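You operate a simulated robot arm through the tools that you are given. There is no shell and no other tool.

Carry out the task below with a simulated robot arm. There is one attempt and no reset: what you move stays moved.

JOB
Grease the tops of the red pad and the blue pad.
Fine: use the green brush and the yellow tin; lid on the black rubber square meanwhile, brush back, lid on again. Set down upright: short green brush. A coat counts when it lies all over at full strength: go over it till it gets no stronger.

Only the result counts: the job must be done as asked and must still hold three seconds after the hand-in. Knocking over, shifting, dropping, spilling or breaking anything else fails it. Lids that push on must go on centred and level and be pressed home; caps that screw on are set level and turned clockwise until they are tight.

ROBOT AND FRAMES
A 7-joint arm with a two-finger parallel gripper, fixed in place. Base frame: the origin is at the foot of the arm, x ahead of it, y to its left, z up; the work surface is at about z = 0. Units: mm, degrees, N and s.
With the tool pointing down near the work surface it reaches from about 220 to 580 mm from the base axis. Its first joint turns from -66.0 to 66.0 degrees. Payload 2.5 kg.
Tool frame: the origin (TCP) lies between the finger pads and is the grasp point; the fingertips stand 23 mm ahead of it; z points along the fingers, y is the line along which they close. Largest opening 94 mm; finger width 38, thickness 10; the body of the gripper, 54 by 96 mm, starts 39 mm behind the TCP.
Orientation is that of the tool frame in the base frame, as [roll, pitch, yaw] about the fixed x, y, z axes, in that order (R = Rz(yaw) Ry(pitch) Rx(roll)). With the fingers straight down and closing along the base's y, the tool's x points along the base's -x, its y along +y and its z along -z.

CONTROLS
- The arm moves only by the tool send_rows. Its arguments are lists of equal length, an entry for each row: "dr": the turn, a rotation vector about the tool's x, y, z in degrees, a list of three; "travel": the shift along the tool's x, y, z in mm, a list of three; "fingers": the closure in counts, from 0 (fully open) to 255 (shut). In form: {"dr": [[wx, wy, wz], ...], "travel": [[x, y, z], ...], "fingers": [fingers, ...]}. A call has 1 to 20 rows; each row shifts and turns the commanded pose from where the row before left it, along the tool's axes as they then stand. A row lasts 0.2 s, in which the tool goes at most 50 mm and 8.6 degrees; a call with a longer step from one row to the next is refused whole, and so is a gripper value outside its range. A pose out of reach is approached as far as the arm can. The call stops where the force on the tool passes 50 N (or 10 N more than at its start, if that is more) or the arm is blocked; 0.2 s more then pass. The fingers move at their own pace (about 108 mm/s each) and stop on an object; they squeeze with about 27 N. The grip force told is the motor's: it shows also when the fingers shut on nothing. Time passes only in rows, and 0.2 s behind the last, so rows that do not move let the fingers close. It gives the time, the measured TCP pose, the force on the tool (base axes), the opening and the grip force at its end, in the units of the frame above (readings bear some noise), with the torque about the TCP (base axes, N m) and any sound that the robot's microphone picked up.
- Cameras (640 x 400 px; columns grow to the right, rows downward): "scene" is fixed at [114.4, -402.6, 552.5]; the picture's right is [0.87, -0.49, 0.00], its down [-0.24, -0.43, -0.87] and it looks along [0.43, 0.76, -0.49] (base axes); focal length 331 px, centre (320, 200). "wrist" rides on the gripper at [86, 16, -75] in the tool frame; the picture's right is [-0.18, 0.98, 0.00], its down [-0.58, -0.11, -0.81] and it looks along [-0.79, -0.15, 0.59] (tool axes); focal length 243 px, centre (320, 200). There is no depth. A picture from a camera that has moved, and an enlarged one, comes with that camera's place and axes in the base frame and with its lens.
- capture(camera): a new picture of that camera. It takes no simulated time.
- zoom(camera, box): a new picture of the part [left, top, right, bottom] of that camera's present view, enlarged. It takes no simulated time.
- close_job(): hands the job in; it is judged then, once.

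Places have to be worked out from the pictures, the camera data and where the tool is seen. Open the gripper and draw the arm clear of the work before you hand the job in, unless the task says otherwise.

The tools are called after ">>>" as a command line: name --argument value ..., lists and objects as JSON in quotes. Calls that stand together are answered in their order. send_rows: Moves the arm, as the interface text tells. Its arguments: {"type":"object","properties":{"dr":{"type":"array","items":{"type":"array","items":{"type":"number"}}},"travel":{"type":"array","items":{"type":"array","items":{"type":"number"}}},"fingers":{"type":"array","items":{"type":"number"}}},"required":["dr","travel","fingers"]} The other tools are called the same way: capture (camera) takes a picture; zoom (camera, box) takes an enlarged picture of a part of a camera's view; close_job () hands the job in.

At the start:

```text
t: 0.0
ee_pos: [304.0, 99.7, 407.2]
orientation: [180.0, -0.1, -179.9]
wrist_force: [0.6, 1.1, 0.3]
torque: [-0.01, 0.05, 0.01]
finger_gap: 94.1
grasp_force: 0.0
```

scene: 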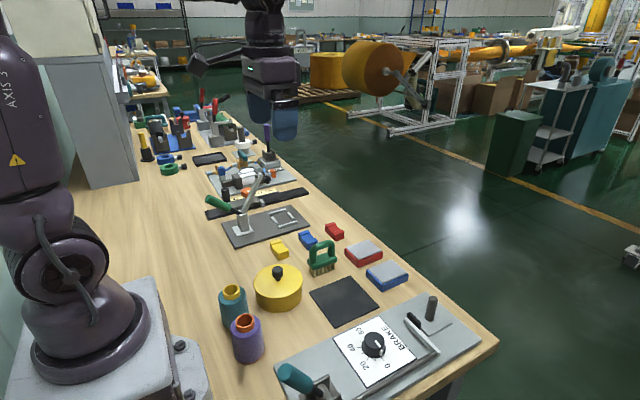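
wrist: 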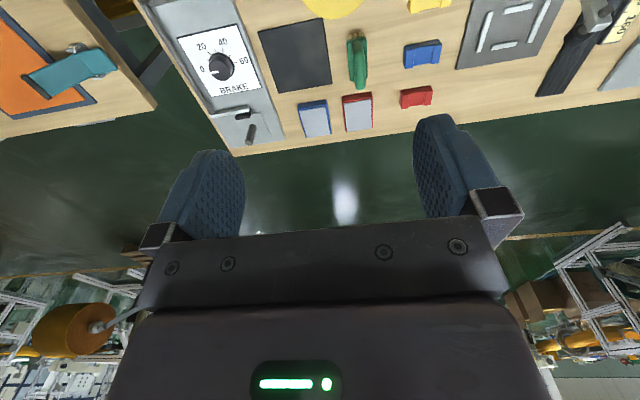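

I begin by looking closer at the work area to locate the tin, brush, pads and rubber square.

>>> zoom --camera "scene" --box '[200, 200, 440, 350]'

>>> zoom --camera "wrist" --box '[220, 0, 480, 160]'

>>> zoom --camera "scene" --box '[290, 220, 420, 300]'

```text
2.67 times, centred on (320, 275) of scene
camera zoom: at [114.4, -402.6, 552.5], right [0.87, -0.49, 0.0], down [-0.24, -0.43, -0.87], along [0.43, 0.76, -0.49], focal length 883 px, centre (320, 0)
```

zoom: 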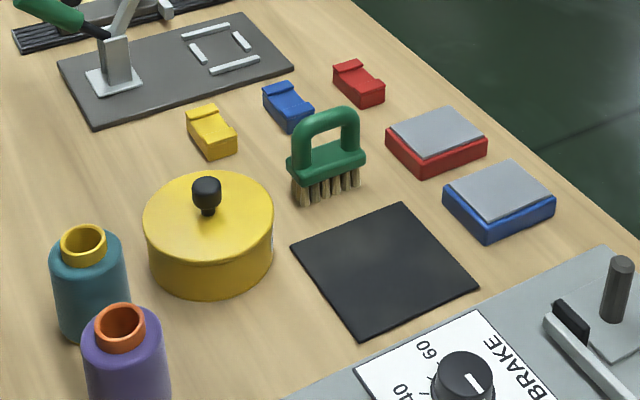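

```text
2.46 times, centred on (350, 80) of wrist
camera zoom: at [217.0, 116.2, 481.2], right [0.18, 0.98, 0.0], down [0.58, -0.11, 0.81], along [0.79, -0.15, -0.59], focal length 597 px, centre (246, 495)
```

zoom: 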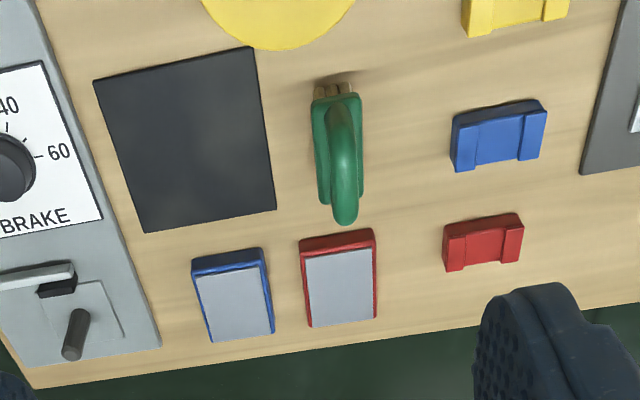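

```text
4.92 times, centred on (355, 260) of scene
camera zoom: at [114.4, -402.6, 552.5], right [0.87, -0.49, 0.0], down [-0.24, -0.43, -0.87], along [0.43, 0.76, -0.49], focal length 1630 px, centre (148, -95)
```

zoom: 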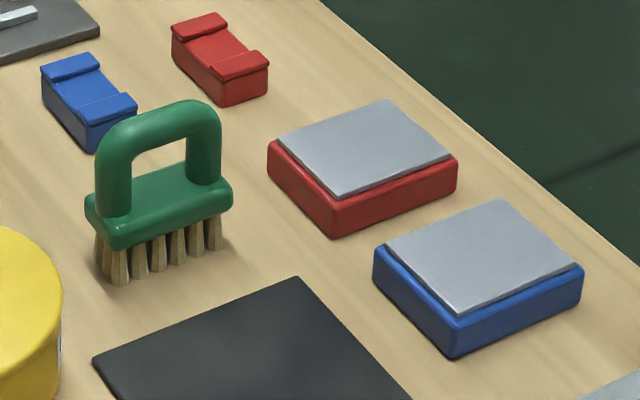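

The pads appear near (547,140) and (547,44), the brush near (430,143), the tin near (298,100) and the black square near (420,31). I'll move back and lower to get a better wrist overview.

>>> send_rows --dr '[[0, 0, 0], [0, 0, 0], [0, 0, 0], [0, 0, 0]]' --travel '[[16, 0, 27], [16, 0, 27], [16, 0, 27], [16, 0, 27]]' --fingers '[0, 0, 0, 0]'

>>> capture --camera "wrist"

>>> zoom --camera "wrist" --box '[200, 0, 440, 150]'

```text
t: 1.0
ee_pos: [239.8, 99.2, 302.8]
orientation: [-180.0, 0.0, 179.9]
wrist_force: [0.1, 0.0, 0.6]
torque: [0.02, 0.01, 0.01]
finger_gap: 93.8
grasp_force: 0.1
```

```text
taken
camera wrist: at [152.3, 116.3, 374.9], right [0.19, 0.98, 0.0], down [0.58, -0.11, 0.81], along [0.79, -0.15, -0.59], focal length 243 px, centre (320, 200)
```

wrist: 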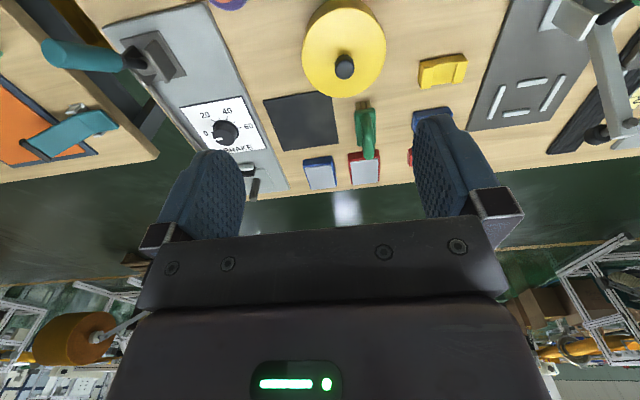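

```text
2.67 times, centred on (320, 75) of wrist
camera zoom: at [152.3, 116.3, 374.9], right [0.19, 0.98, 0.0], down [0.58, -0.11, 0.81], along [0.79, -0.15, -0.59], focal length 647 px, centre (320, 533)
```

zoom: 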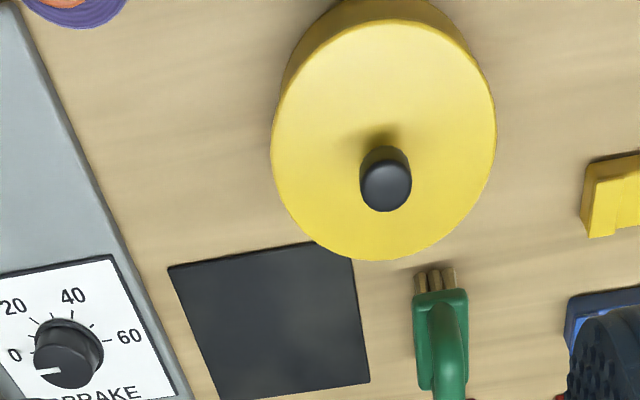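

The knob top works out at about (299,120,78) with the lid top near z=45 and about 106 mm wide. I'll move above the knob and check alignment.

>>> send_rows --dr '[[0, 0, 0], [0, 0, 0], [0, 0, 0], [0, 0, 0], [0, 0, 0]]' --travel '[[-14.5, 5.2, 38], [-14.5, 5.2, 38], [-14.5, 5.2, 38], [-14.7, 5.2, 38], [0, 0, 0]]' --fingers '[0, 0, 0, 0, 0]'

>>> capture --camera "wrist"

>>> zoom --camera "scene" --box '[180, 200, 340, 300]'

```text
t: 2.2
ee_pos: [300.8, 121.2, 148.4]
orientation: [180.0, 0.0, 179.9]
wrist_force: [-0.4, 1.2, -0.9]
torque: [0.01, 0.03, 0.01]
finger_gap: 94.0
grasp_force: 0.0
```

```text
taken
camera wrist: at [212.6, 136.5, 221.9], right [0.18, 0.98, 0.0], down [0.58, -0.11, 0.81], along [0.79, -0.15, -0.59], focal length 243 px, centre (320, 200)
```

wrist: 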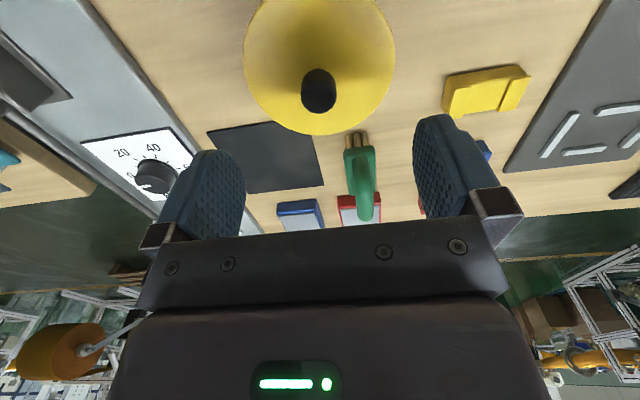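

```text
4.00 times, centred on (260, 250) of scene
camera zoom: at [114.4, -402.6, 552.5], right [0.87, -0.49, 0.0], down [-0.24, -0.43, -0.87], along [0.43, 0.76, -0.49], focal length 1325 px, centre (560, 0)
```

zoom: 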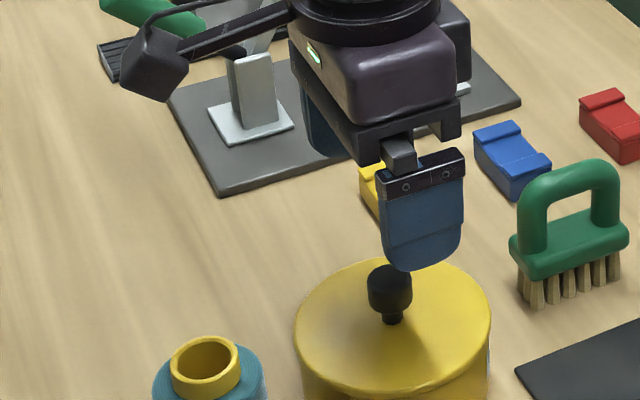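

The knob sits right under the TCP line within a couple of mm. I lower to about z=76 around the knob with fingers open, then check.

>>> send_rows --dr '[[0, 0, 0], [0, 0, 0], [0, 0, 0], [0, 0, 0], [0, 0, 0]]' --travel '[[0, 0, 20], [0, 0, 20], [0, 0, 20], [1, 0, 12], [0, 0, 0]]' --fingers '[100, 100, 100, 100, 100]'

>>> zoom --camera "scene" --box '[200, 220, 360, 320]'

>>> capture --camera "wrist"

```text
t: 3.4
ee_pos: [299.0, 121.3, 75.1]
orientation: [-180.0, 0.0, -180.0]
wrist_force: [-0.4, 0.0, 0.1]
torque: [0.0, -0.01, -0.01]
finger_gap: 57.2
grasp_force: 0.1
```

```text
4.00 times, centred on (280, 270) of scene
camera zoom: at [114.4, -402.6, 552.5], right [0.87, -0.49, 0.0], down [-0.24, -0.43, -0.87], along [0.43, 0.76, -0.49], focal length 1325 px, centre (480, -80)
```

zoom: 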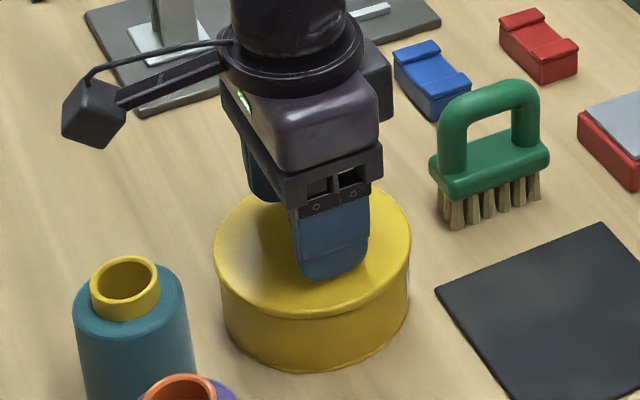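

```text
taken
camera wrist: at [210.9, 136.9, 148.4], right [0.18, 0.98, 0.0], down [0.58, -0.11, 0.81], along [0.79, -0.15, -0.59], focal length 243 px, centre (320, 200)
```

wrist: 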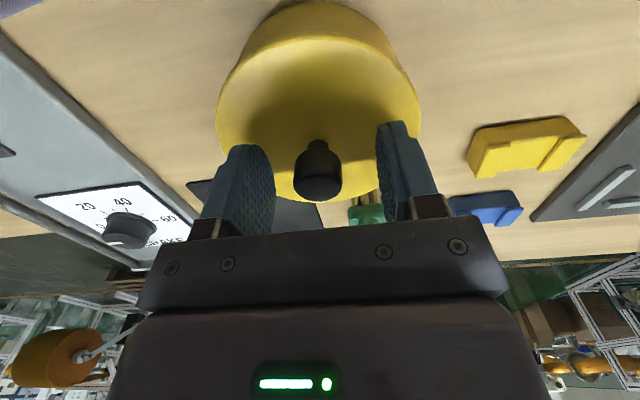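

The knob is between the fingers and centred. I close on it.

>>> send_rows --dr '[[0, 0, 0], [0, 0, 0], [0, 0, 0], [0, 0, 0]]' --travel '[[0, 0, 0], [0, 0, 0], [0, 0, 0], [0, 0, 0]]' --fingers '[200, 255, 255, 255]'

>>> capture --camera "wrist"

```text
t: 4.4
ee_pos: [298.2, 120.5, 76.5]
orientation: [180.0, -0.1, 180.0]
wrist_force: [0.1, 0.1, 0.5]
torque: [-0.01, -0.02, -0.03]
finger_gap: 23.1
grasp_force: 27.0
heard: snap
```

```text
taken
camera wrist: at [210.9, 136.8, 148.7], right [0.18, 0.98, 0.0], down [0.58, -0.11, 0.81], along [0.79, -0.15, -0.59], focal length 243 px, centre (320, 200)
```

wrist: 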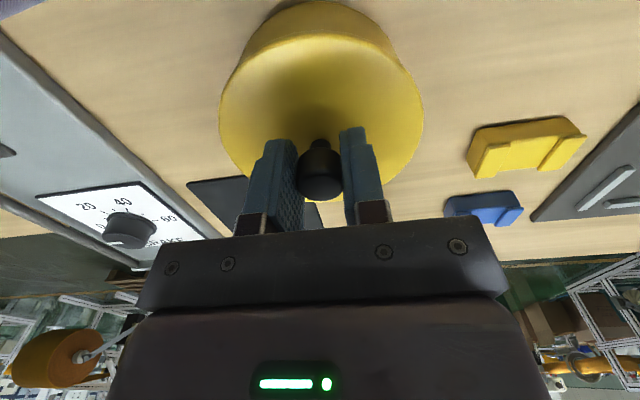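

The knob is gripped at a 23.1 mm gap; a snap was heard, possibly the lid seating or coming loose. I lift slowly and watch the force.

>>> send_rows --dr '[[0, 0, 0], [0, 0, 0], [0, 0, 0], [0, 0, 0], [0, 0, 0]]' --travel '[[0, 0, -1], [0, 0, -1], [0, 0, -2], [0, 0, -3], [0, 0, 0]]' --fingers '[255, 255, 255, 255, 255]'

>>> zoom --camera "scene" --box '[200, 220, 360, 320]'

```text
t: 5.6
ee_pos: [297.4, 120.9, 82.2]
orientation: [180.0, 0.0, 180.0]
wrist_force: [-0.1, -0.2, -0.7]
torque: [0.03, 0.03, -0.02]
finger_gap: 22.9
grasp_force: 26.9
```

```text
4.00 times, centred on (280, 270) of scene
camera zoom: at [114.4, -402.6, 552.5], right [0.87, -0.49, 0.0], down [-0.24, -0.43, -0.87], along [0.43, 0.76, -0.49], focal length 1325 px, centre (480, -80)
```

zoom: 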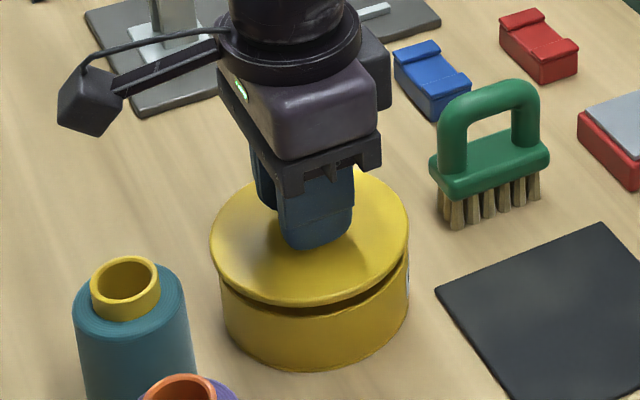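

The lid came off cleanly, level, with no load. I raise it and carry it over the black square, whose centre I judge at about (417,36.5).

>>> send_rows --dr '[[0, 0, 0], [0, 0, 0], [0, 0, 0], [0, 0, 0], [0, 0, 0], [0, 0, 0], [0, 0, 0], [0, 0, 0], [0, 0, 0], [0, 0, 0], [0, 0, 0], [0, 0, 0], [0, 0, 0]]' --travel '[[0, 0, -10], [0, 0, -20], [0, 0, -25], [0, 0, -25], [0, 0, 0], [-19.75, -14, 0], [-19.75, -14, 0], [-19.75, -14, 0], [-19.75, -14, 0], [-19.75, -14, 0], [-19.75, -14.5, 0], [0, 0, 0], [0, 0, 0]]' --fingers '[255, 255, 255, 255, 255, 255, 255, 255, 255, 255, 255, 255, 255]'

>>> capture --camera "scene"

>>> capture --camera "wrist"

>>> zoom --camera "scene" --box '[220, 210, 420, 335]'

```text
t: 8.4
ee_pos: [416.2, 34.8, 163.0]
orientation: [-179.9, -0.1, 180.0]
wrist_force: [-1.6, -0.1, 0.4]
torque: [-0.01, -0.02, -0.03]
finger_gap: 23.0
grasp_force: 26.9
```

```text
taken
```

scene: 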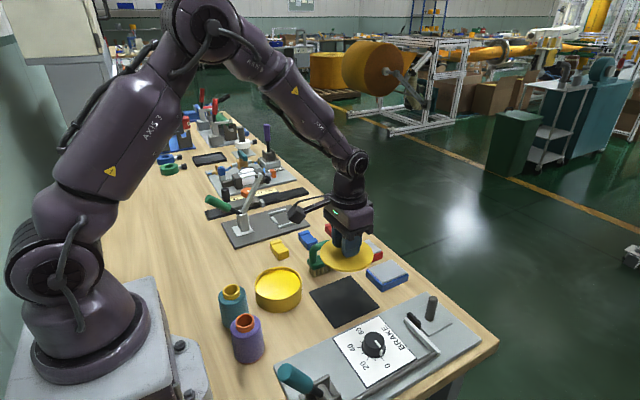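

```text
taken
camera wrist: at [329.4, 50.6, 236.4], right [0.18, 0.98, 0.0], down [0.58, -0.11, 0.81], along [0.79, -0.15, -0.59], focal length 243 px, centre (320, 200)
```

wrist: 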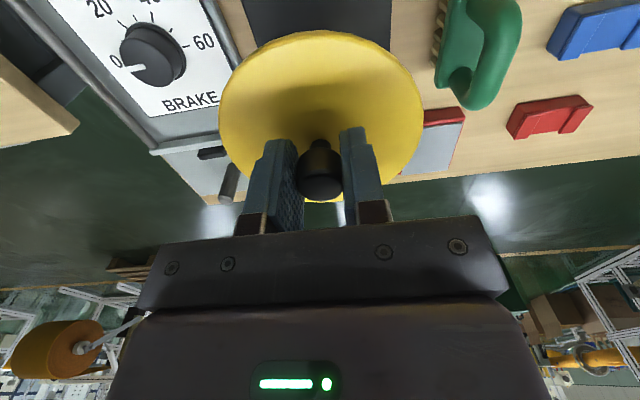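

```text
3.20 times, centred on (320, 272) of scene
camera zoom: at [114.4, -402.6, 552.5], right [0.87, -0.49, 0.0], down [-0.24, -0.43, -0.87], along [0.43, 0.76, -0.49], focal length 1060 px, centre (320, -32)
```

zoom: 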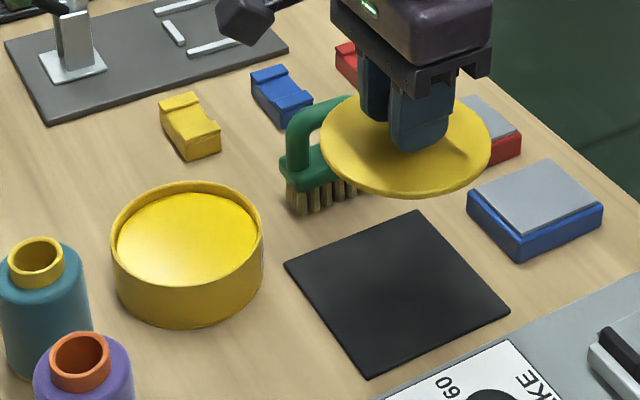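

The tin is open, full of yellow grease, and the lid hangs level over the square area. I lower most of the way.

>>> send_rows --dr '[[0, 0, 0], [0, 0, 0], [0, 0, 0], [0, 0, 0], [0, 0, 0], [0, 0, 0], [0, 0, 0]]' --travel '[[0, 0, 20], [0, 0, 20], [0, 0, 20], [0, 0, 20], [0, 0, 18], [0, 0, 10], [0, 0, 0]]' --fingers '[255, 255, 255, 255, 255, 255, 255]'

>>> zoom --camera "scene" --box '[260, 220, 420, 320]'

>>> capture --camera "wrist"

```text
t: 10.0
ee_pos: [416.9, 35.2, 53.7]
orientation: [180.0, -0.1, -180.0]
wrist_force: [0.2, 1.2, -0.2]
torque: [0.01, 0.01, 0.01]
finger_gap: 22.8
grasp_force: 27.0
```

```text
4.00 times, centred on (340, 270) of scene
camera zoom: at [114.4, -402.6, 552.5], right [0.87, -0.49, 0.0], down [-0.24, -0.43, -0.87], along [0.43, 0.76, -0.49], focal length 1325 px, centre (240, -80)
```

zoom: 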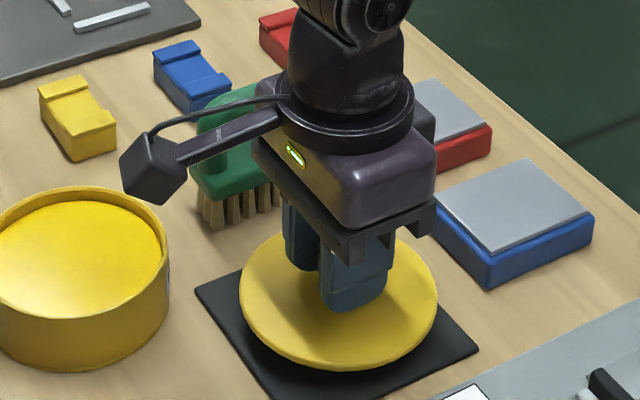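

```text
taken
camera wrist: at [329.7, 51.7, 127.5], right [0.18, 0.98, 0.0], down [0.58, -0.11, 0.81], along [0.79, -0.15, -0.59], focal length 243 px, centre (320, 200)
```

wrist: 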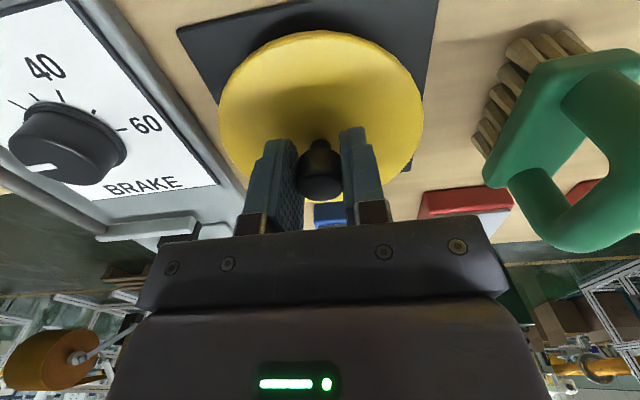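

Position looks close to centred. I lower a further 10 mm in small steps and recheck the height and centring.

>>> send_rows --dr '[[0, 0, 0], [0, 0, 0], [0, 0, 0], [0, 0, 0]]' --travel '[[0, 0, 4], [0, 0, 3], [0, 0, 3], [0, 0, 0]]' --fingers '[255, 255, 255, 255]'

>>> zoom --camera "scene" --box '[290, 250, 410, 325]'

>>> zoom --camera "wrist" --box '[160, 0, 480, 200]'

```text
t: 11.0
ee_pos: [416.5, 36.8, 44.3]
orientation: [-180.0, 0.0, 180.0]
wrist_force: [0.0, 0.7, -0.4]
torque: [-0.04, 0.01, -0.01]
finger_gap: 22.8
grasp_force: 26.9
```

```text
5.33 times, centred on (350, 288) of scene
camera zoom: at [114.4, -402.6, 552.5], right [0.87, -0.49, 0.0], down [-0.24, -0.43, -0.87], along [0.43, 0.76, -0.49], focal length 1766 px, centre (160, -267)
```

zoom: 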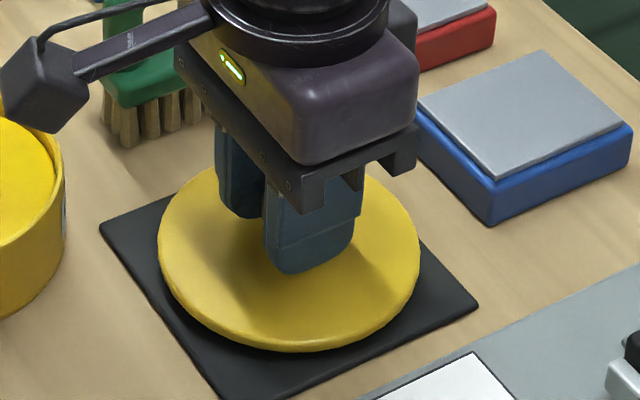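

```text
2.00 times, centred on (320, 100) of wrist
camera zoom: at [329.3, 52.1, 117.8], right [0.18, 0.98, 0.0], down [0.58, -0.11, 0.81], along [0.79, -0.15, -0.59], focal length 485 px, centre (320, 400)
```

zoom: 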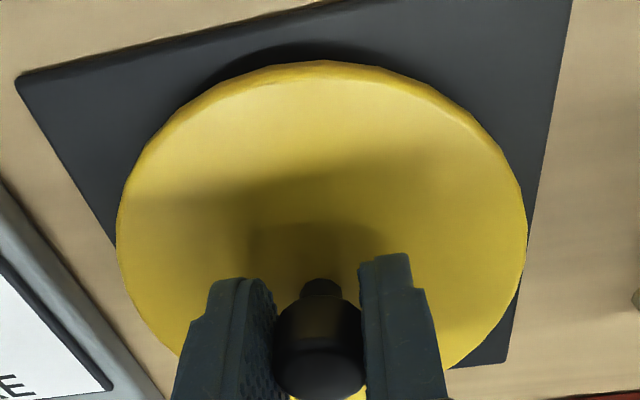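

Still a few mm above the rubber; I lower in 1.5 mm steps until contact shows.

>>> send_rows --dr '[[0, 0, 0], [0, 0, 0], [0, 0, 0], [0, 0, 0]]' --travel '[[0, 0, 1.5], [0, 0, 1.5], [0, 0, 1], [0, 0, 0]]' --fingers '[255, 255, 255, 255]'

>>> zoom --camera "scene" --box '[290, 250, 410, 325]'

```text
t: 12.0
ee_pos: [417.4, 35.8, 40.6]
orientation: [180.0, -0.1, 179.9]
wrist_force: [0.2, 0.3, -0.2]
torque: [0.03, 0.0, 0.01]
finger_gap: 22.9
grasp_force: 26.9
```

```text
5.33 times, centred on (350, 288) of scene
camera zoom: at [114.4, -402.6, 552.5], right [0.87, -0.49, 0.0], down [-0.24, -0.43, -0.87], along [0.43, 0.76, -0.49], focal length 1766 px, centre (160, -267)
```

zoom: 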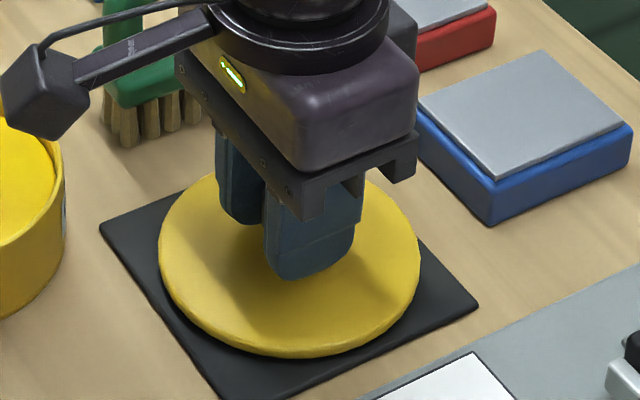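

The lid is within a couple of mm of the rubber; I nudge 1.5 mm in +y and continue down in 1 mm steps to contact.

>>> send_rows --dr '[[0, 0, 0], [0, 0, 0], [0, 0, 0], [0, 0, 0]]' --travel '[[0, 1.5, 0], [0, 0, 1], [0, 0, 1], [0, 0, 0]]' --fingers '[255, 255, 255, 255]'

>>> zoom --camera "scene" --box '[290, 250, 410, 325]'

```text
t: 13.0
ee_pos: [416.5, 37.7, 38.8]
orientation: [-180.0, 0.0, -179.9]
wrist_force: [-0.6, 0.3, -0.8]
torque: [-0.03, 0.01, -0.02]
finger_gap: 23.1
grasp_force: 26.5
```

```text
5.33 times, centred on (350, 288) of scene
camera zoom: at [114.4, -402.6, 552.5], right [0.87, -0.49, 0.0], down [-0.24, -0.43, -0.87], along [0.43, 0.76, -0.49], focal length 1766 px, centre (160, -267)
```

zoom: 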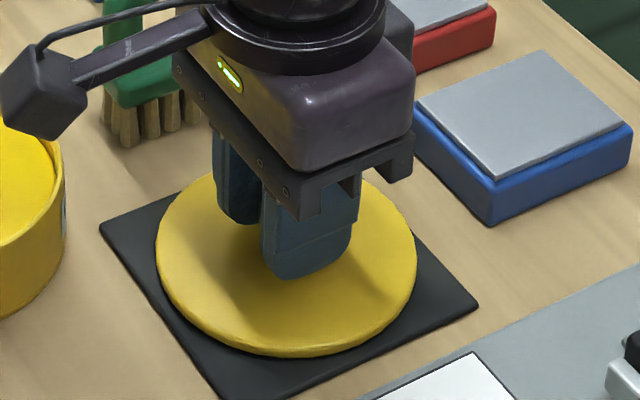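

>>> send_rows --dr '[[0, 0, 0], [0, 0, 0], [0, 0, 0]]' --travel '[[0, 0, 1], [0, 0, 1], [0, 0, 0]]' --fingers '[255, 255, 255]'

```text
t: 13.8
ee_pos: [415.5, 38.7, 36.5]
orientation: [179.9, 0.2, -180.0]
wrist_force: [-7.6, -1.6, 22.5]
torque: [-0.1, 0.24, -0.03]
finger_gap: 22.9
grasp_force: 27.1
```

Contact (22 N) — the lid is on the rubber. I back off 1 mm to relieve the load, then open the fingers slowly.

>>> send_rows --dr '[[0, 0, 0], [0, 0, 0], [0, 0, 0], [0, 0, 0], [0, 0, 0]]' --travel '[[0, 0, -0.7], [0, 0, 0], [0, 0, 0], [0, 0, 0], [0, 0, 0]]' --fingers '[255, 255, 150, 100, 100]'

>>> zoom --camera "scene" --box '[290, 250, 410, 325]'

```text
t: 15.0
ee_pos: [414.7, 38.1, 37.0]
orientation: [-180.0, 0.1, 179.9]
wrist_force: [0.2, 0.7, -0.5]
torque: [-0.01, 0.01, 0.02]
finger_gap: 57.2
grasp_force: 0.1
```

```text
5.33 times, centred on (350, 288) of scene
camera zoom: at [114.4, -402.6, 552.5], right [0.87, -0.49, 0.0], down [-0.24, -0.43, -0.87], along [0.43, 0.76, -0.49], focal length 1766 px, centre (160, -267)
```

zoom: 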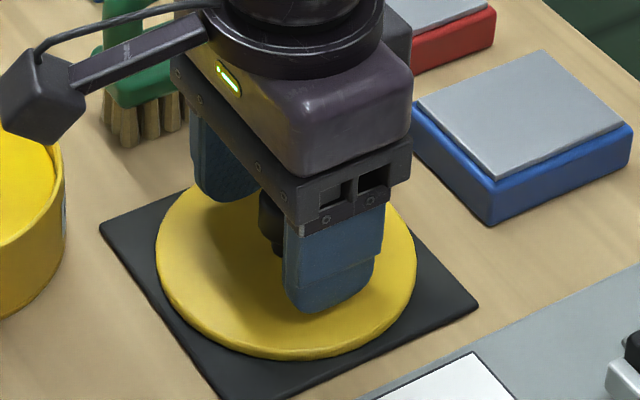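

The lid rests on the square. I raise clear and move back to view the brush.

>>> send_rows --dr '[[0, 0, 0], [0, 0, 0], [0, 0, 0], [0, 0, 0], [0, 0, 0], [0, 0, 0], [0, 0, 0], [0, 0, 0], [0, 0, 0], [0, 0, 0]]' --travel '[[0, 0, -5], [0, 0, -15], [0, 0, -30], [0, 0, -40], [0, 0, -40], [12, 25, 0], [12, 25, 0], [13, 25, 0], [0, 25, 0], [0, 0, 0]]' --fingers '[100, 100, 100, 50, 0, 0, 0, 0, 0, 0]'

>>> capture --camera "wrist"

>>> zoom --camera "wrist" --box '[200, 0, 440, 150]'

>>> zoom --camera "scene" --box '[220, 210, 420, 335]'

```text
t: 17.2
ee_pos: [380.1, 138.6, 167.8]
orientation: [180.0, 0.0, 179.9]
wrist_force: [0.6, -0.1, -0.3]
torque: [0.02, 0.03, -0.02]
finger_gap: 94.1
grasp_force: 0.0
```

```text
taken
camera wrist: at [292.8, 153.8, 241.1], right [0.19, 0.98, 0.0], down [0.58, -0.11, 0.81], along [0.79, -0.15, -0.59], focal length 243 px, centre (320, 200)
```

wrist: 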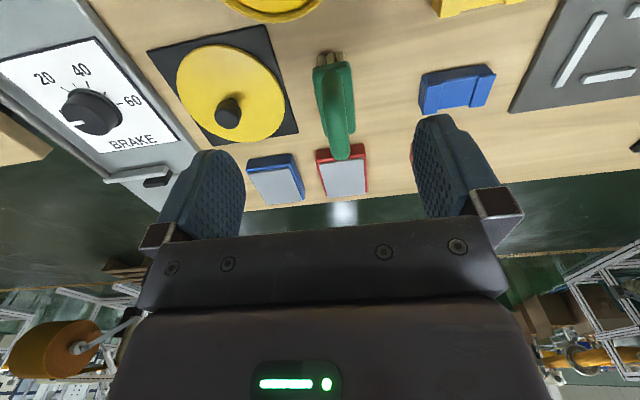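

```text
2.67 times, centred on (320, 75) of wrist
camera zoom: at [292.8, 153.8, 241.1], right [0.19, 0.98, 0.0], down [0.58, -0.11, 0.81], along [0.79, -0.15, -0.59], focal length 647 px, centre (320, 533)
```

zoom: 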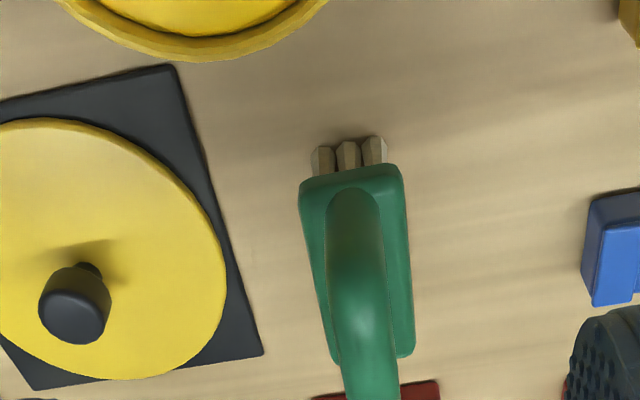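

```text
3.20 times, centred on (320, 272) of scene
camera zoom: at [114.4, -402.6, 552.5], right [0.87, -0.49, 0.0], down [-0.24, -0.43, -0.87], along [0.43, 0.76, -0.49], focal length 1060 px, centre (320, -32)
```

zoom: 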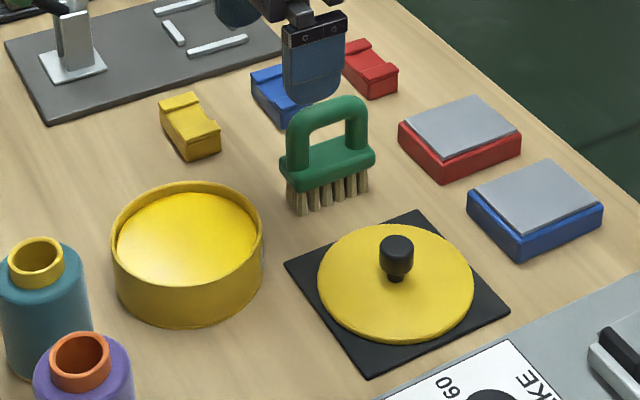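

The lid lies on the square, and the brush is aligned with the axes: centre about (423,145), handle bar near z≈78. I move above it to verify alignment.

>>> send_rows --dr '[[0, 0, 0], [0, 0, 0], [0, 0, 0], [0, 0, 0]]' --travel '[[-21.5, 3.6, 0], [-21.4, 3.6, 0], [0, 0, 20], [0, 0, 0]]' --fingers '[0, 0, 0, 0]'

>>> capture --camera "wrist"

>>> zoom --camera "scene" --box '[270, 180, 410, 280]'

```text
t: 18.2
ee_pos: [422.2, 146.2, 147.1]
orientation: [-180.0, 0.0, 180.0]
wrist_force: [0.3, 0.7, 0.8]
torque: [0.01, -0.01, -0.02]
finger_gap: 93.8
grasp_force: 0.1
```

```text
taken
camera wrist: at [334.9, 161.2, 220.8], right [0.18, 0.98, 0.0], down [0.58, -0.11, 0.81], along [0.79, -0.15, -0.59], focal length 243 px, centre (320, 200)
```

wrist: 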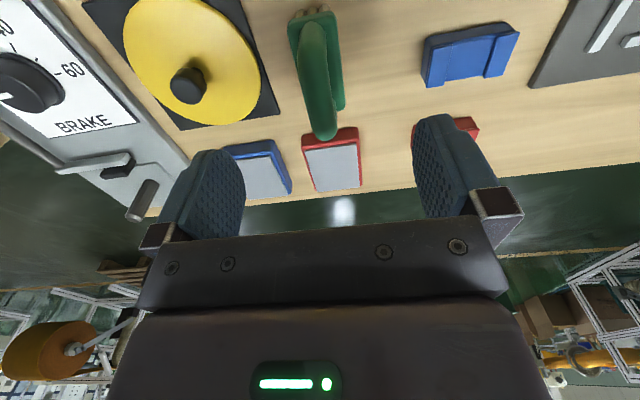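

```text
4.00 times, centred on (340, 230) of scene
camera zoom: at [114.4, -402.6, 552.5], right [0.87, -0.49, 0.0], down [-0.24, -0.43, -0.87], along [0.43, 0.76, -0.49], focal length 1325 px, centre (240, 80)
```

zoom: 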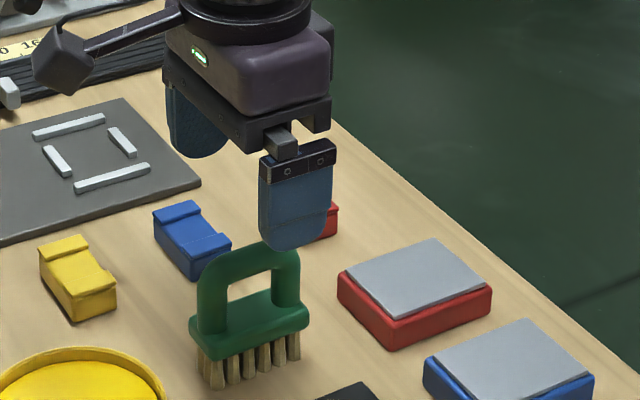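

The bar is under the TCP axis laterally; I estimate the handle centre about 2.5 mm nearer in x. I shift and lower around the bar with the gap at 57 mm.

>>> send_rows --dr '[[0, 0, 0], [0, 0, 0], [0, 0, 0], [0, 0, 0], [0, 0, 0]]' --travel '[[2.5, 0, 20], [0, 0, 20], [0, 0, 15], [0, 0, 12], [0, 0, 0]]' --fingers '[100, 100, 100, 100, 100]'

>>> capture --camera "wrist"

>>> zoom --camera "scene" --box '[270, 200, 390, 275]'

```text
t: 19.4
ee_pos: [419.6, 144.4, 80.7]
orientation: [179.9, 0.0, 180.0]
wrist_force: [-0.2, 0.1, 0.5]
torque: [-0.02, 0.0, -0.01]
finger_gap: 57.1
grasp_force: 0.0
```

```text
taken
camera wrist: at [332.5, 160.7, 153.4], right [0.18, 0.98, 0.0], down [0.58, -0.11, 0.81], along [0.79, -0.15, -0.59], focal length 243 px, centre (320, 200)
```

wrist: 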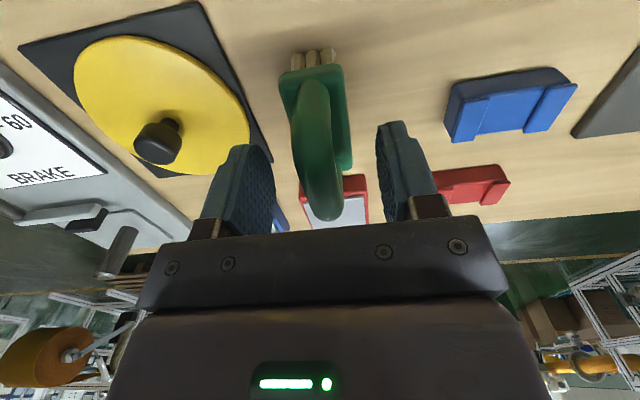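

```text
5.33 times, centred on (330, 238) of scene
camera zoom: at [114.4, -402.6, 552.5], right [0.87, -0.49, 0.0], down [-0.24, -0.43, -0.87], along [0.43, 0.76, -0.49], focal length 1766 px, centre (267, 0)
```

zoom: 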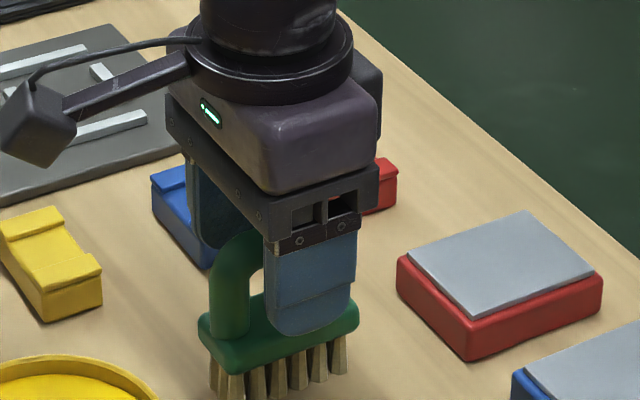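

The bar sits centred between the fingers. I drop 3 mm more and close on it.

>>> send_rows --dr '[[0, 0, 0], [0, 0, 0], [0, 0, 0], [0, 0, 0], [0, 0, 0], [0, 0, 0], [0, 0, 0]]' --travel '[[0, 0, 3], [0, 0, 0], [0, 0, 0], [0, 0, 0], [0, 0, 0], [0, 0, 0], [0, 0, 0]]' --fingers '[100, 150, 170, 190, 210, 255, 255]'

>>> capture --camera "wrist"

>>> zoom --camera "scene" --box '[270, 200, 390, 275]'

```text
t: 21.0
ee_pos: [419.2, 146.4, 77.3]
orientation: [180.0, -0.1, 179.9]
wrist_force: [0.1, -0.3, 0.1]
torque: [-0.04, 0.04, 0.02]
finger_gap: 17.6
grasp_force: 27.2
```

```text
taken
camera wrist: at [332.5, 161.1, 150.4], right [0.18, 0.98, 0.0], down [0.58, -0.11, 0.81], along [0.79, -0.15, -0.59], focal length 243 px, centre (320, 200)
```

wrist: 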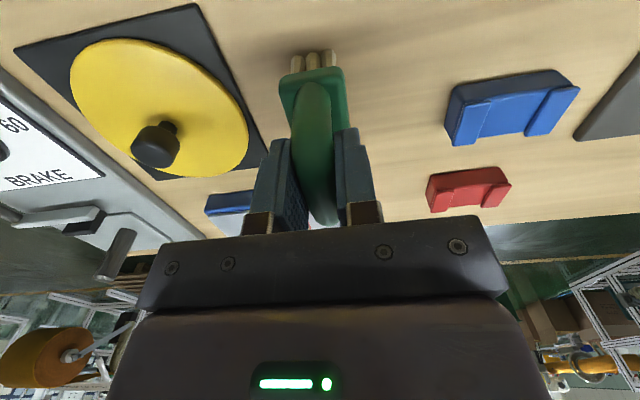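

```text
5.33 times, centred on (330, 238) of scene
camera zoom: at [114.4, -402.6, 552.5], right [0.87, -0.49, 0.0], down [-0.24, -0.43, -0.87], along [0.43, 0.76, -0.49], focal length 1766 px, centre (267, 0)
```

zoom: 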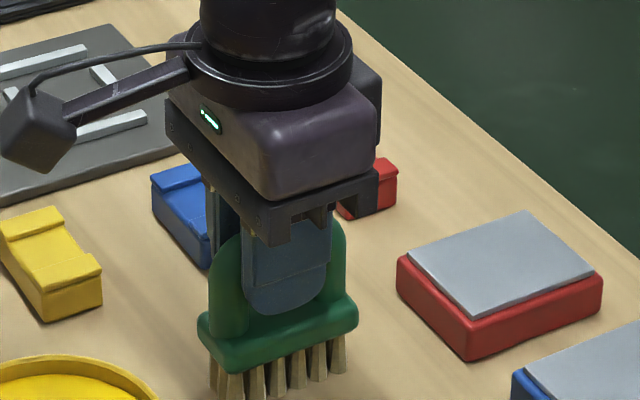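

Grip is solid at 17.6 mm. I lift the brush 80 mm and check it hangs upright.

>>> send_rows --dr '[[0, 0, 0], [0, 0, 0], [0, 0, 0], [0, 0, 0], [0, 0, 0], [0, 0, 0]]' --travel '[[0, 0, -5], [0, 0, -15], [0, 0, -20], [0, 0, -20], [0, 0, -20], [0, 0, 0]]' --fingers '[255, 255, 255, 255, 255, 255]'

>>> zoom --camera "scene" --box '[220, 190, 420, 315]'

>>> capture --camera "wrist"

```text
t: 22.4
ee_pos: [420.0, 146.1, 158.0]
orientation: [-180.0, 0.0, -180.0]
wrist_force: [-0.1, 0.5, -1.3]
torque: [-0.01, 0.01, -0.04]
finger_gap: 17.6
grasp_force: 26.4
```

```text
3.20 times, centred on (320, 252) of scene
camera zoom: at [114.4, -402.6, 552.5], right [0.87, -0.49, 0.0], down [-0.24, -0.43, -0.87], along [0.43, 0.76, -0.49], focal length 1060 px, centre (320, 32)
```

zoom: 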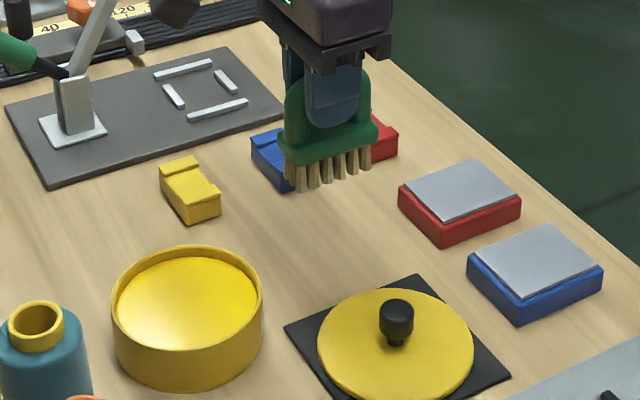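

```text
taken
camera wrist: at [333.2, 161.2, 231.9], right [0.18, 0.98, 0.0], down [0.58, -0.11, 0.81], along [0.79, -0.15, -0.59], focal length 243 px, centre (320, 200)
```

wrist: 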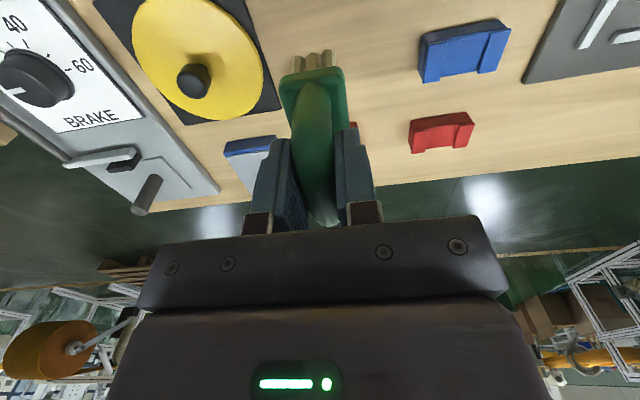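

The brush hangs straight. Now I carry it over the tin centre (298.6,121).

>>> send_rows --dr '[[0, 0, 0], [0, 0, 0], [0, 0, 0], [0, 0, 0], [0, 0, 0], [0, 0, 0], [0, 0, 0]]' --travel '[[20.3, -4, 0], [20.3, -4, 0], [20.3, -4, 0], [20.3, -4, 0], [20.3, -4, 0], [20.4, -4.2, 0], [0, 0, 0]]' --fingers '[255, 255, 255, 255, 255, 255, 255]'

>>> zoom --camera "scene" --box '[180, 200, 340, 300]'

>>> capture --camera "wrist"

```text
t: 24.0
ee_pos: [297.9, 120.0, 157.6]
orientation: [-180.0, 0.0, -180.0]
wrist_force: [-0.7, 0.2, -0.9]
torque: [0.0, 0.02, -0.01]
finger_gap: 17.5
grasp_force: 27.3
```

```text
4.00 times, centred on (260, 250) of scene
camera zoom: at [114.4, -402.6, 552.5], right [0.87, -0.49, 0.0], down [-0.24, -0.43, -0.87], along [0.43, 0.76, -0.49], focal length 1325 px, centre (560, 0)
```

zoom: 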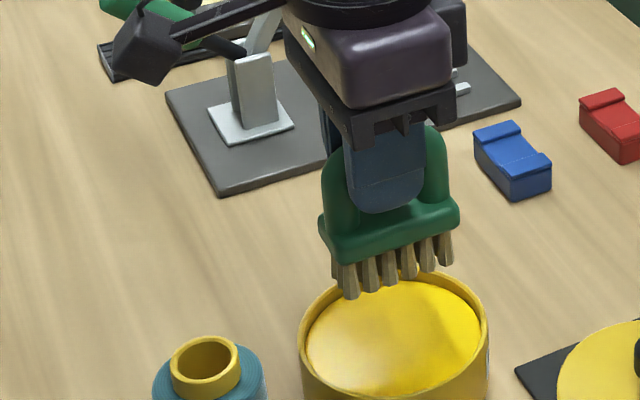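

```text
taken
camera wrist: at [210.6, 136.6, 231.3], right [0.18, 0.98, 0.0], down [0.58, -0.11, 0.81], along [0.79, -0.15, -0.59], focal length 243 px, centre (320, 200)
```

wrist: 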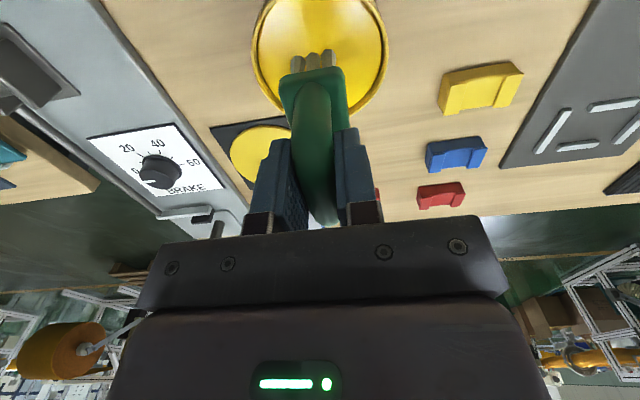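

Brush is centred above the open tin. I lower to just above the grease and look.

>>> send_rows --dr '[[0, 0, 0], [0, 0, 0], [0, 0, 0], [0, 0, 0], [0, 0, 0]]' --travel '[[0, 0, 15], [0, 0, 12], [0, 0, 8], [0, 0, 4], [0, 0, 0]]' --fingers '[255, 255, 255, 255, 255]'

>>> zoom --camera "scene" --box '[220, 230, 320, 310]'

>>> zoom --camera "wrist" --box '[220, 0, 420, 125]'

```text
t: 25.2
ee_pos: [297.1, 121.7, 118.1]
orientation: [-179.9, 0.0, 180.0]
wrist_force: [0.6, 0.6, -1.4]
torque: [-0.01, 0.0, 0.0]
finger_gap: 17.4
grasp_force: 27.2
```

```text
5.00 times, centred on (270, 270) of scene
camera zoom: at [114.4, -402.6, 552.5], right [0.87, -0.49, 0.0], down [-0.24, -0.43, -0.87], along [0.43, 0.76, -0.49], focal length 1656 px, centre (570, -150)
```

zoom: 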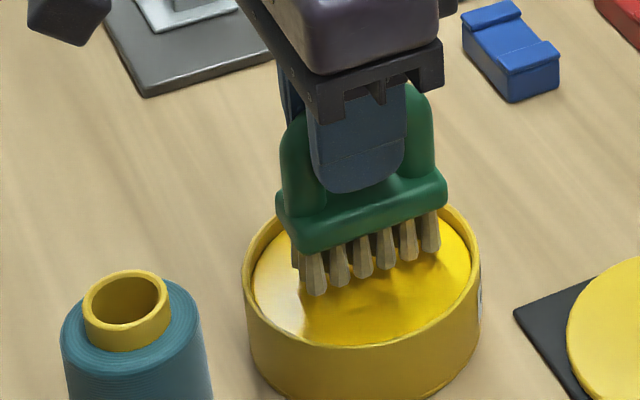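

```text
3.20 times, centred on (320, 62) of wrist
camera zoom: at [210.6, 137.1, 191.5], right [0.18, 0.98, 0.0], down [0.58, -0.11, 0.81], along [0.79, -0.15, -0.59], focal length 776 px, centre (320, 640)
```

zoom: 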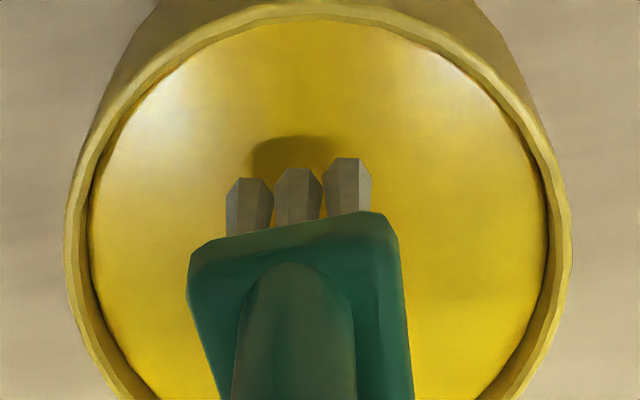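

The bristles are still a little above the grease; I lower in small steps and recheck.

>>> send_rows --dr '[[0, 0, 0], [0, 0, 0], [0, 0, 0], [0, 0, 0]]' --travel '[[0, 0, 3], [0, 0, 3], [0, 0, 2], [0, 0, 0]]' --fingers '[255, 255, 255, 255]'

>>> zoom --camera "scene" --box '[220, 230, 320, 310]'

>>> zoom --camera "wrist" --box '[220, 0, 420, 125]'

```text
t: 26.2
ee_pos: [296.5, 121.2, 109.3]
orientation: [180.0, 0.0, -180.0]
wrist_force: [-0.7, 1.4, -1.3]
torque: [0.02, 0.02, 0.01]
finger_gap: 17.7
grasp_force: 27.1
```

```text
5.00 times, centred on (270, 270) of scene
camera zoom: at [114.4, -402.6, 552.5], right [0.87, -0.49, 0.0], down [-0.24, -0.43, -0.87], along [0.43, 0.76, -0.49], focal length 1656 px, centre (570, -150)
```

zoom: 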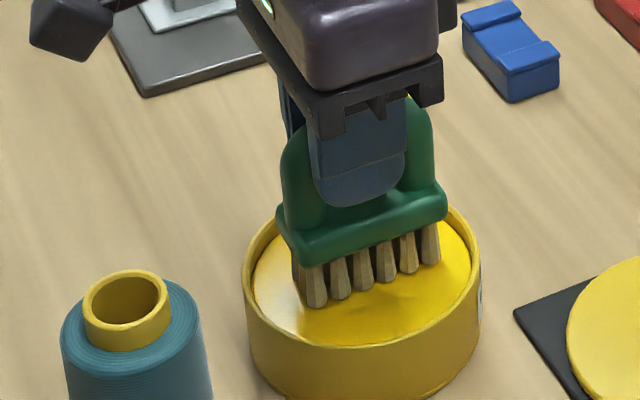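

```text
3.20 times, centred on (320, 62) of wrist
camera zoom: at [210.2, 137.1, 184.3], right [0.18, 0.98, 0.0], down [0.58, -0.11, 0.81], along [0.79, -0.15, -0.59], focal length 776 px, centre (320, 640)
```

zoom: 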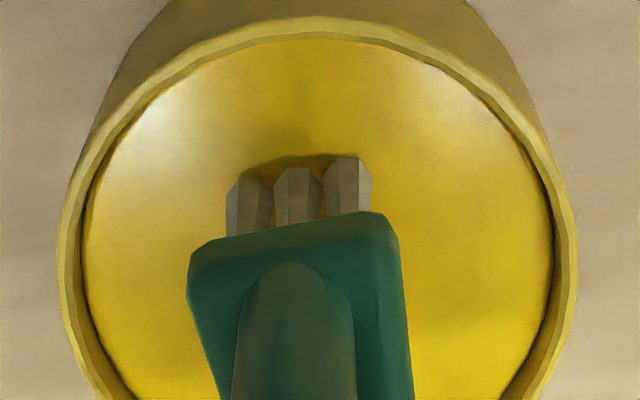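

Nearly touching. I go 3 mm and 2 mm further into the grease, with a small in-tin stir, then look.

>>> send_rows --dr '[[0, 0, 0], [0, 0, 0], [0, 0, 0], [0, 0, 0]]' --travel '[[0, 0, 2], [0, 0, 2], [0, 0, 1], [0, 0, 0]]' --fingers '[255, 255, 255, 255]'

>>> zoom --camera "scene" --box '[220, 230, 320, 310]'

>>> zoom --camera "wrist" --box '[220, 0, 420, 125]'

```text
t: 27.2
ee_pos: [297.2, 120.8, 106.3]
orientation: [179.9, 0.1, 179.9]
wrist_force: [1.7, -2.0, 22.8]
torque: [-0.03, 0.17, 0.1]
finger_gap: 17.8
grasp_force: 27.0
```

```text
5.00 times, centred on (270, 270) of scene
camera zoom: at [114.4, -402.7, 552.5], right [0.87, -0.49, 0.0], down [-0.24, -0.43, -0.87], along [0.43, 0.76, -0.49], focal length 1656 px, centre (570, -150)
```

zoom: 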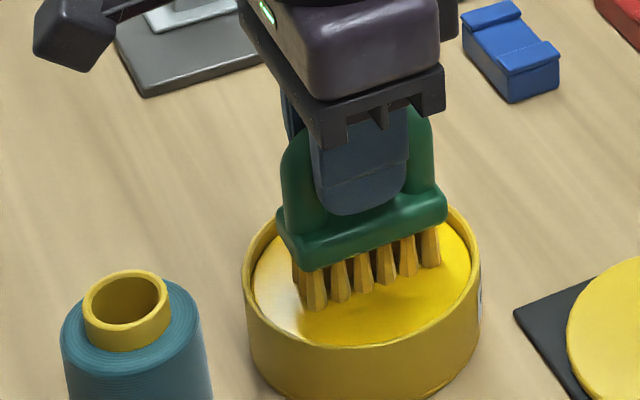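

```text
3.20 times, centred on (320, 62) of wrist
camera zoom: at [210.7, 137.3, 179.2], right [0.19, 0.98, 0.0], down [0.58, -0.11, 0.81], along [0.79, -0.15, -0.59], focal length 776 px, centre (320, 640)
```

zoom: 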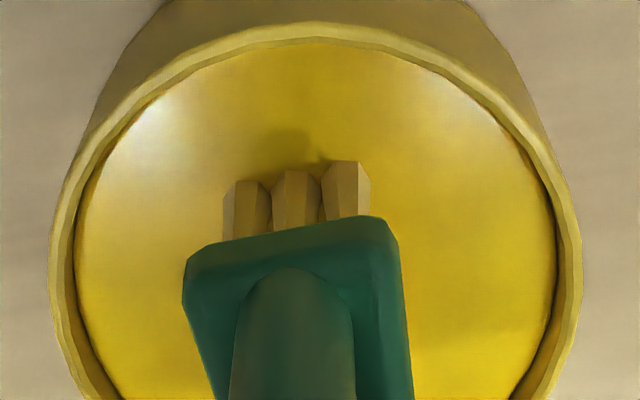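

The bristles met resistance (23 N) and turned yellow, so they are picking up grease. I back off slightly, dwell, and see whether they load further.

>>> send_rows --dr '[[0, 0, 0], [0, 0, 0], [0, 0, 0], [0, 0, 0], [0, 0, 0]]' --travel '[[0, 0, -0.7], [0, 0, 0], [0, 0, 0], [0, 0, 0], [0, 0, 0]]' --fingers '[255, 255, 255, 255, 255]'

>>> zoom --camera "scene" --box '[220, 230, 320, 310]'

```text
t: 28.4
ee_pos: [295.8, 120.8, 106.4]
orientation: [179.9, -0.2, -179.9]
wrist_force: [0.0, 0.3, -1.4]
torque: [0.01, 0.02, 0.0]
finger_gap: 17.5
grasp_force: 27.0
```

```text
5.00 times, centred on (270, 270) of scene
camera zoom: at [114.4, -402.6, 552.5], right [0.87, -0.49, 0.0], down [-0.24, -0.43, -0.87], along [0.43, 0.76, -0.49], focal length 1656 px, centre (570, -150)
```

zoom: 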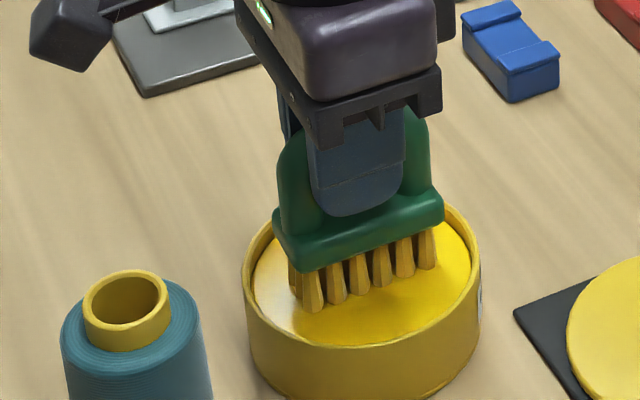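

The brush is lightly loaded. I press once more gently with a short dwell to fill the bristles, then lift out.

>>> send_rows --dr '[[0, 0, 0], [0, 0, 0], [0, 0, 0], [0, 0, 0], [0, 0, 0], [0, 0, 0]]' --travel '[[0, 0, 0.5], [5, 0, 0], [-5, 0, 0], [-5, 0, 0], [5, 0, 0], [0, 0, 0]]' --fingers '[255, 255, 255, 255, 255, 255]'

>>> zoom --camera "scene" --box '[220, 230, 320, 310]'

```text
t: 29.8
ee_pos: [298.4, 121.5, 105.8]
orientation: [-180.0, 0.0, 179.8]
wrist_force: [0.5, 0.1, 0.9]
torque: [-0.01, -0.11, -0.02]
finger_gap: 17.7
grasp_force: 27.0
```

```text
5.00 times, centred on (270, 270) of scene
camera zoom: at [114.4, -402.6, 552.5], right [0.87, -0.49, 0.0], down [-0.24, -0.43, -0.87], along [0.43, 0.76, -0.49], focal length 1656 px, centre (570, -150)
```

zoom: 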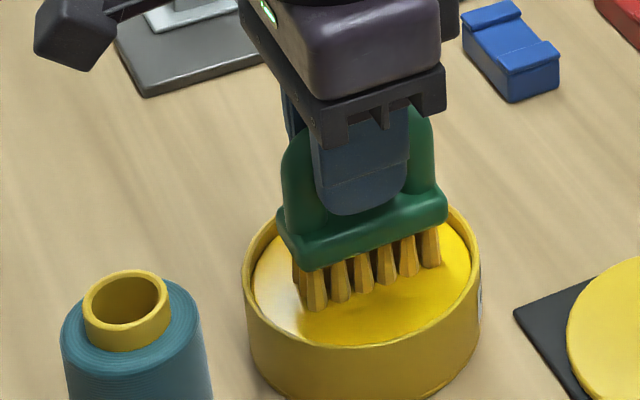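

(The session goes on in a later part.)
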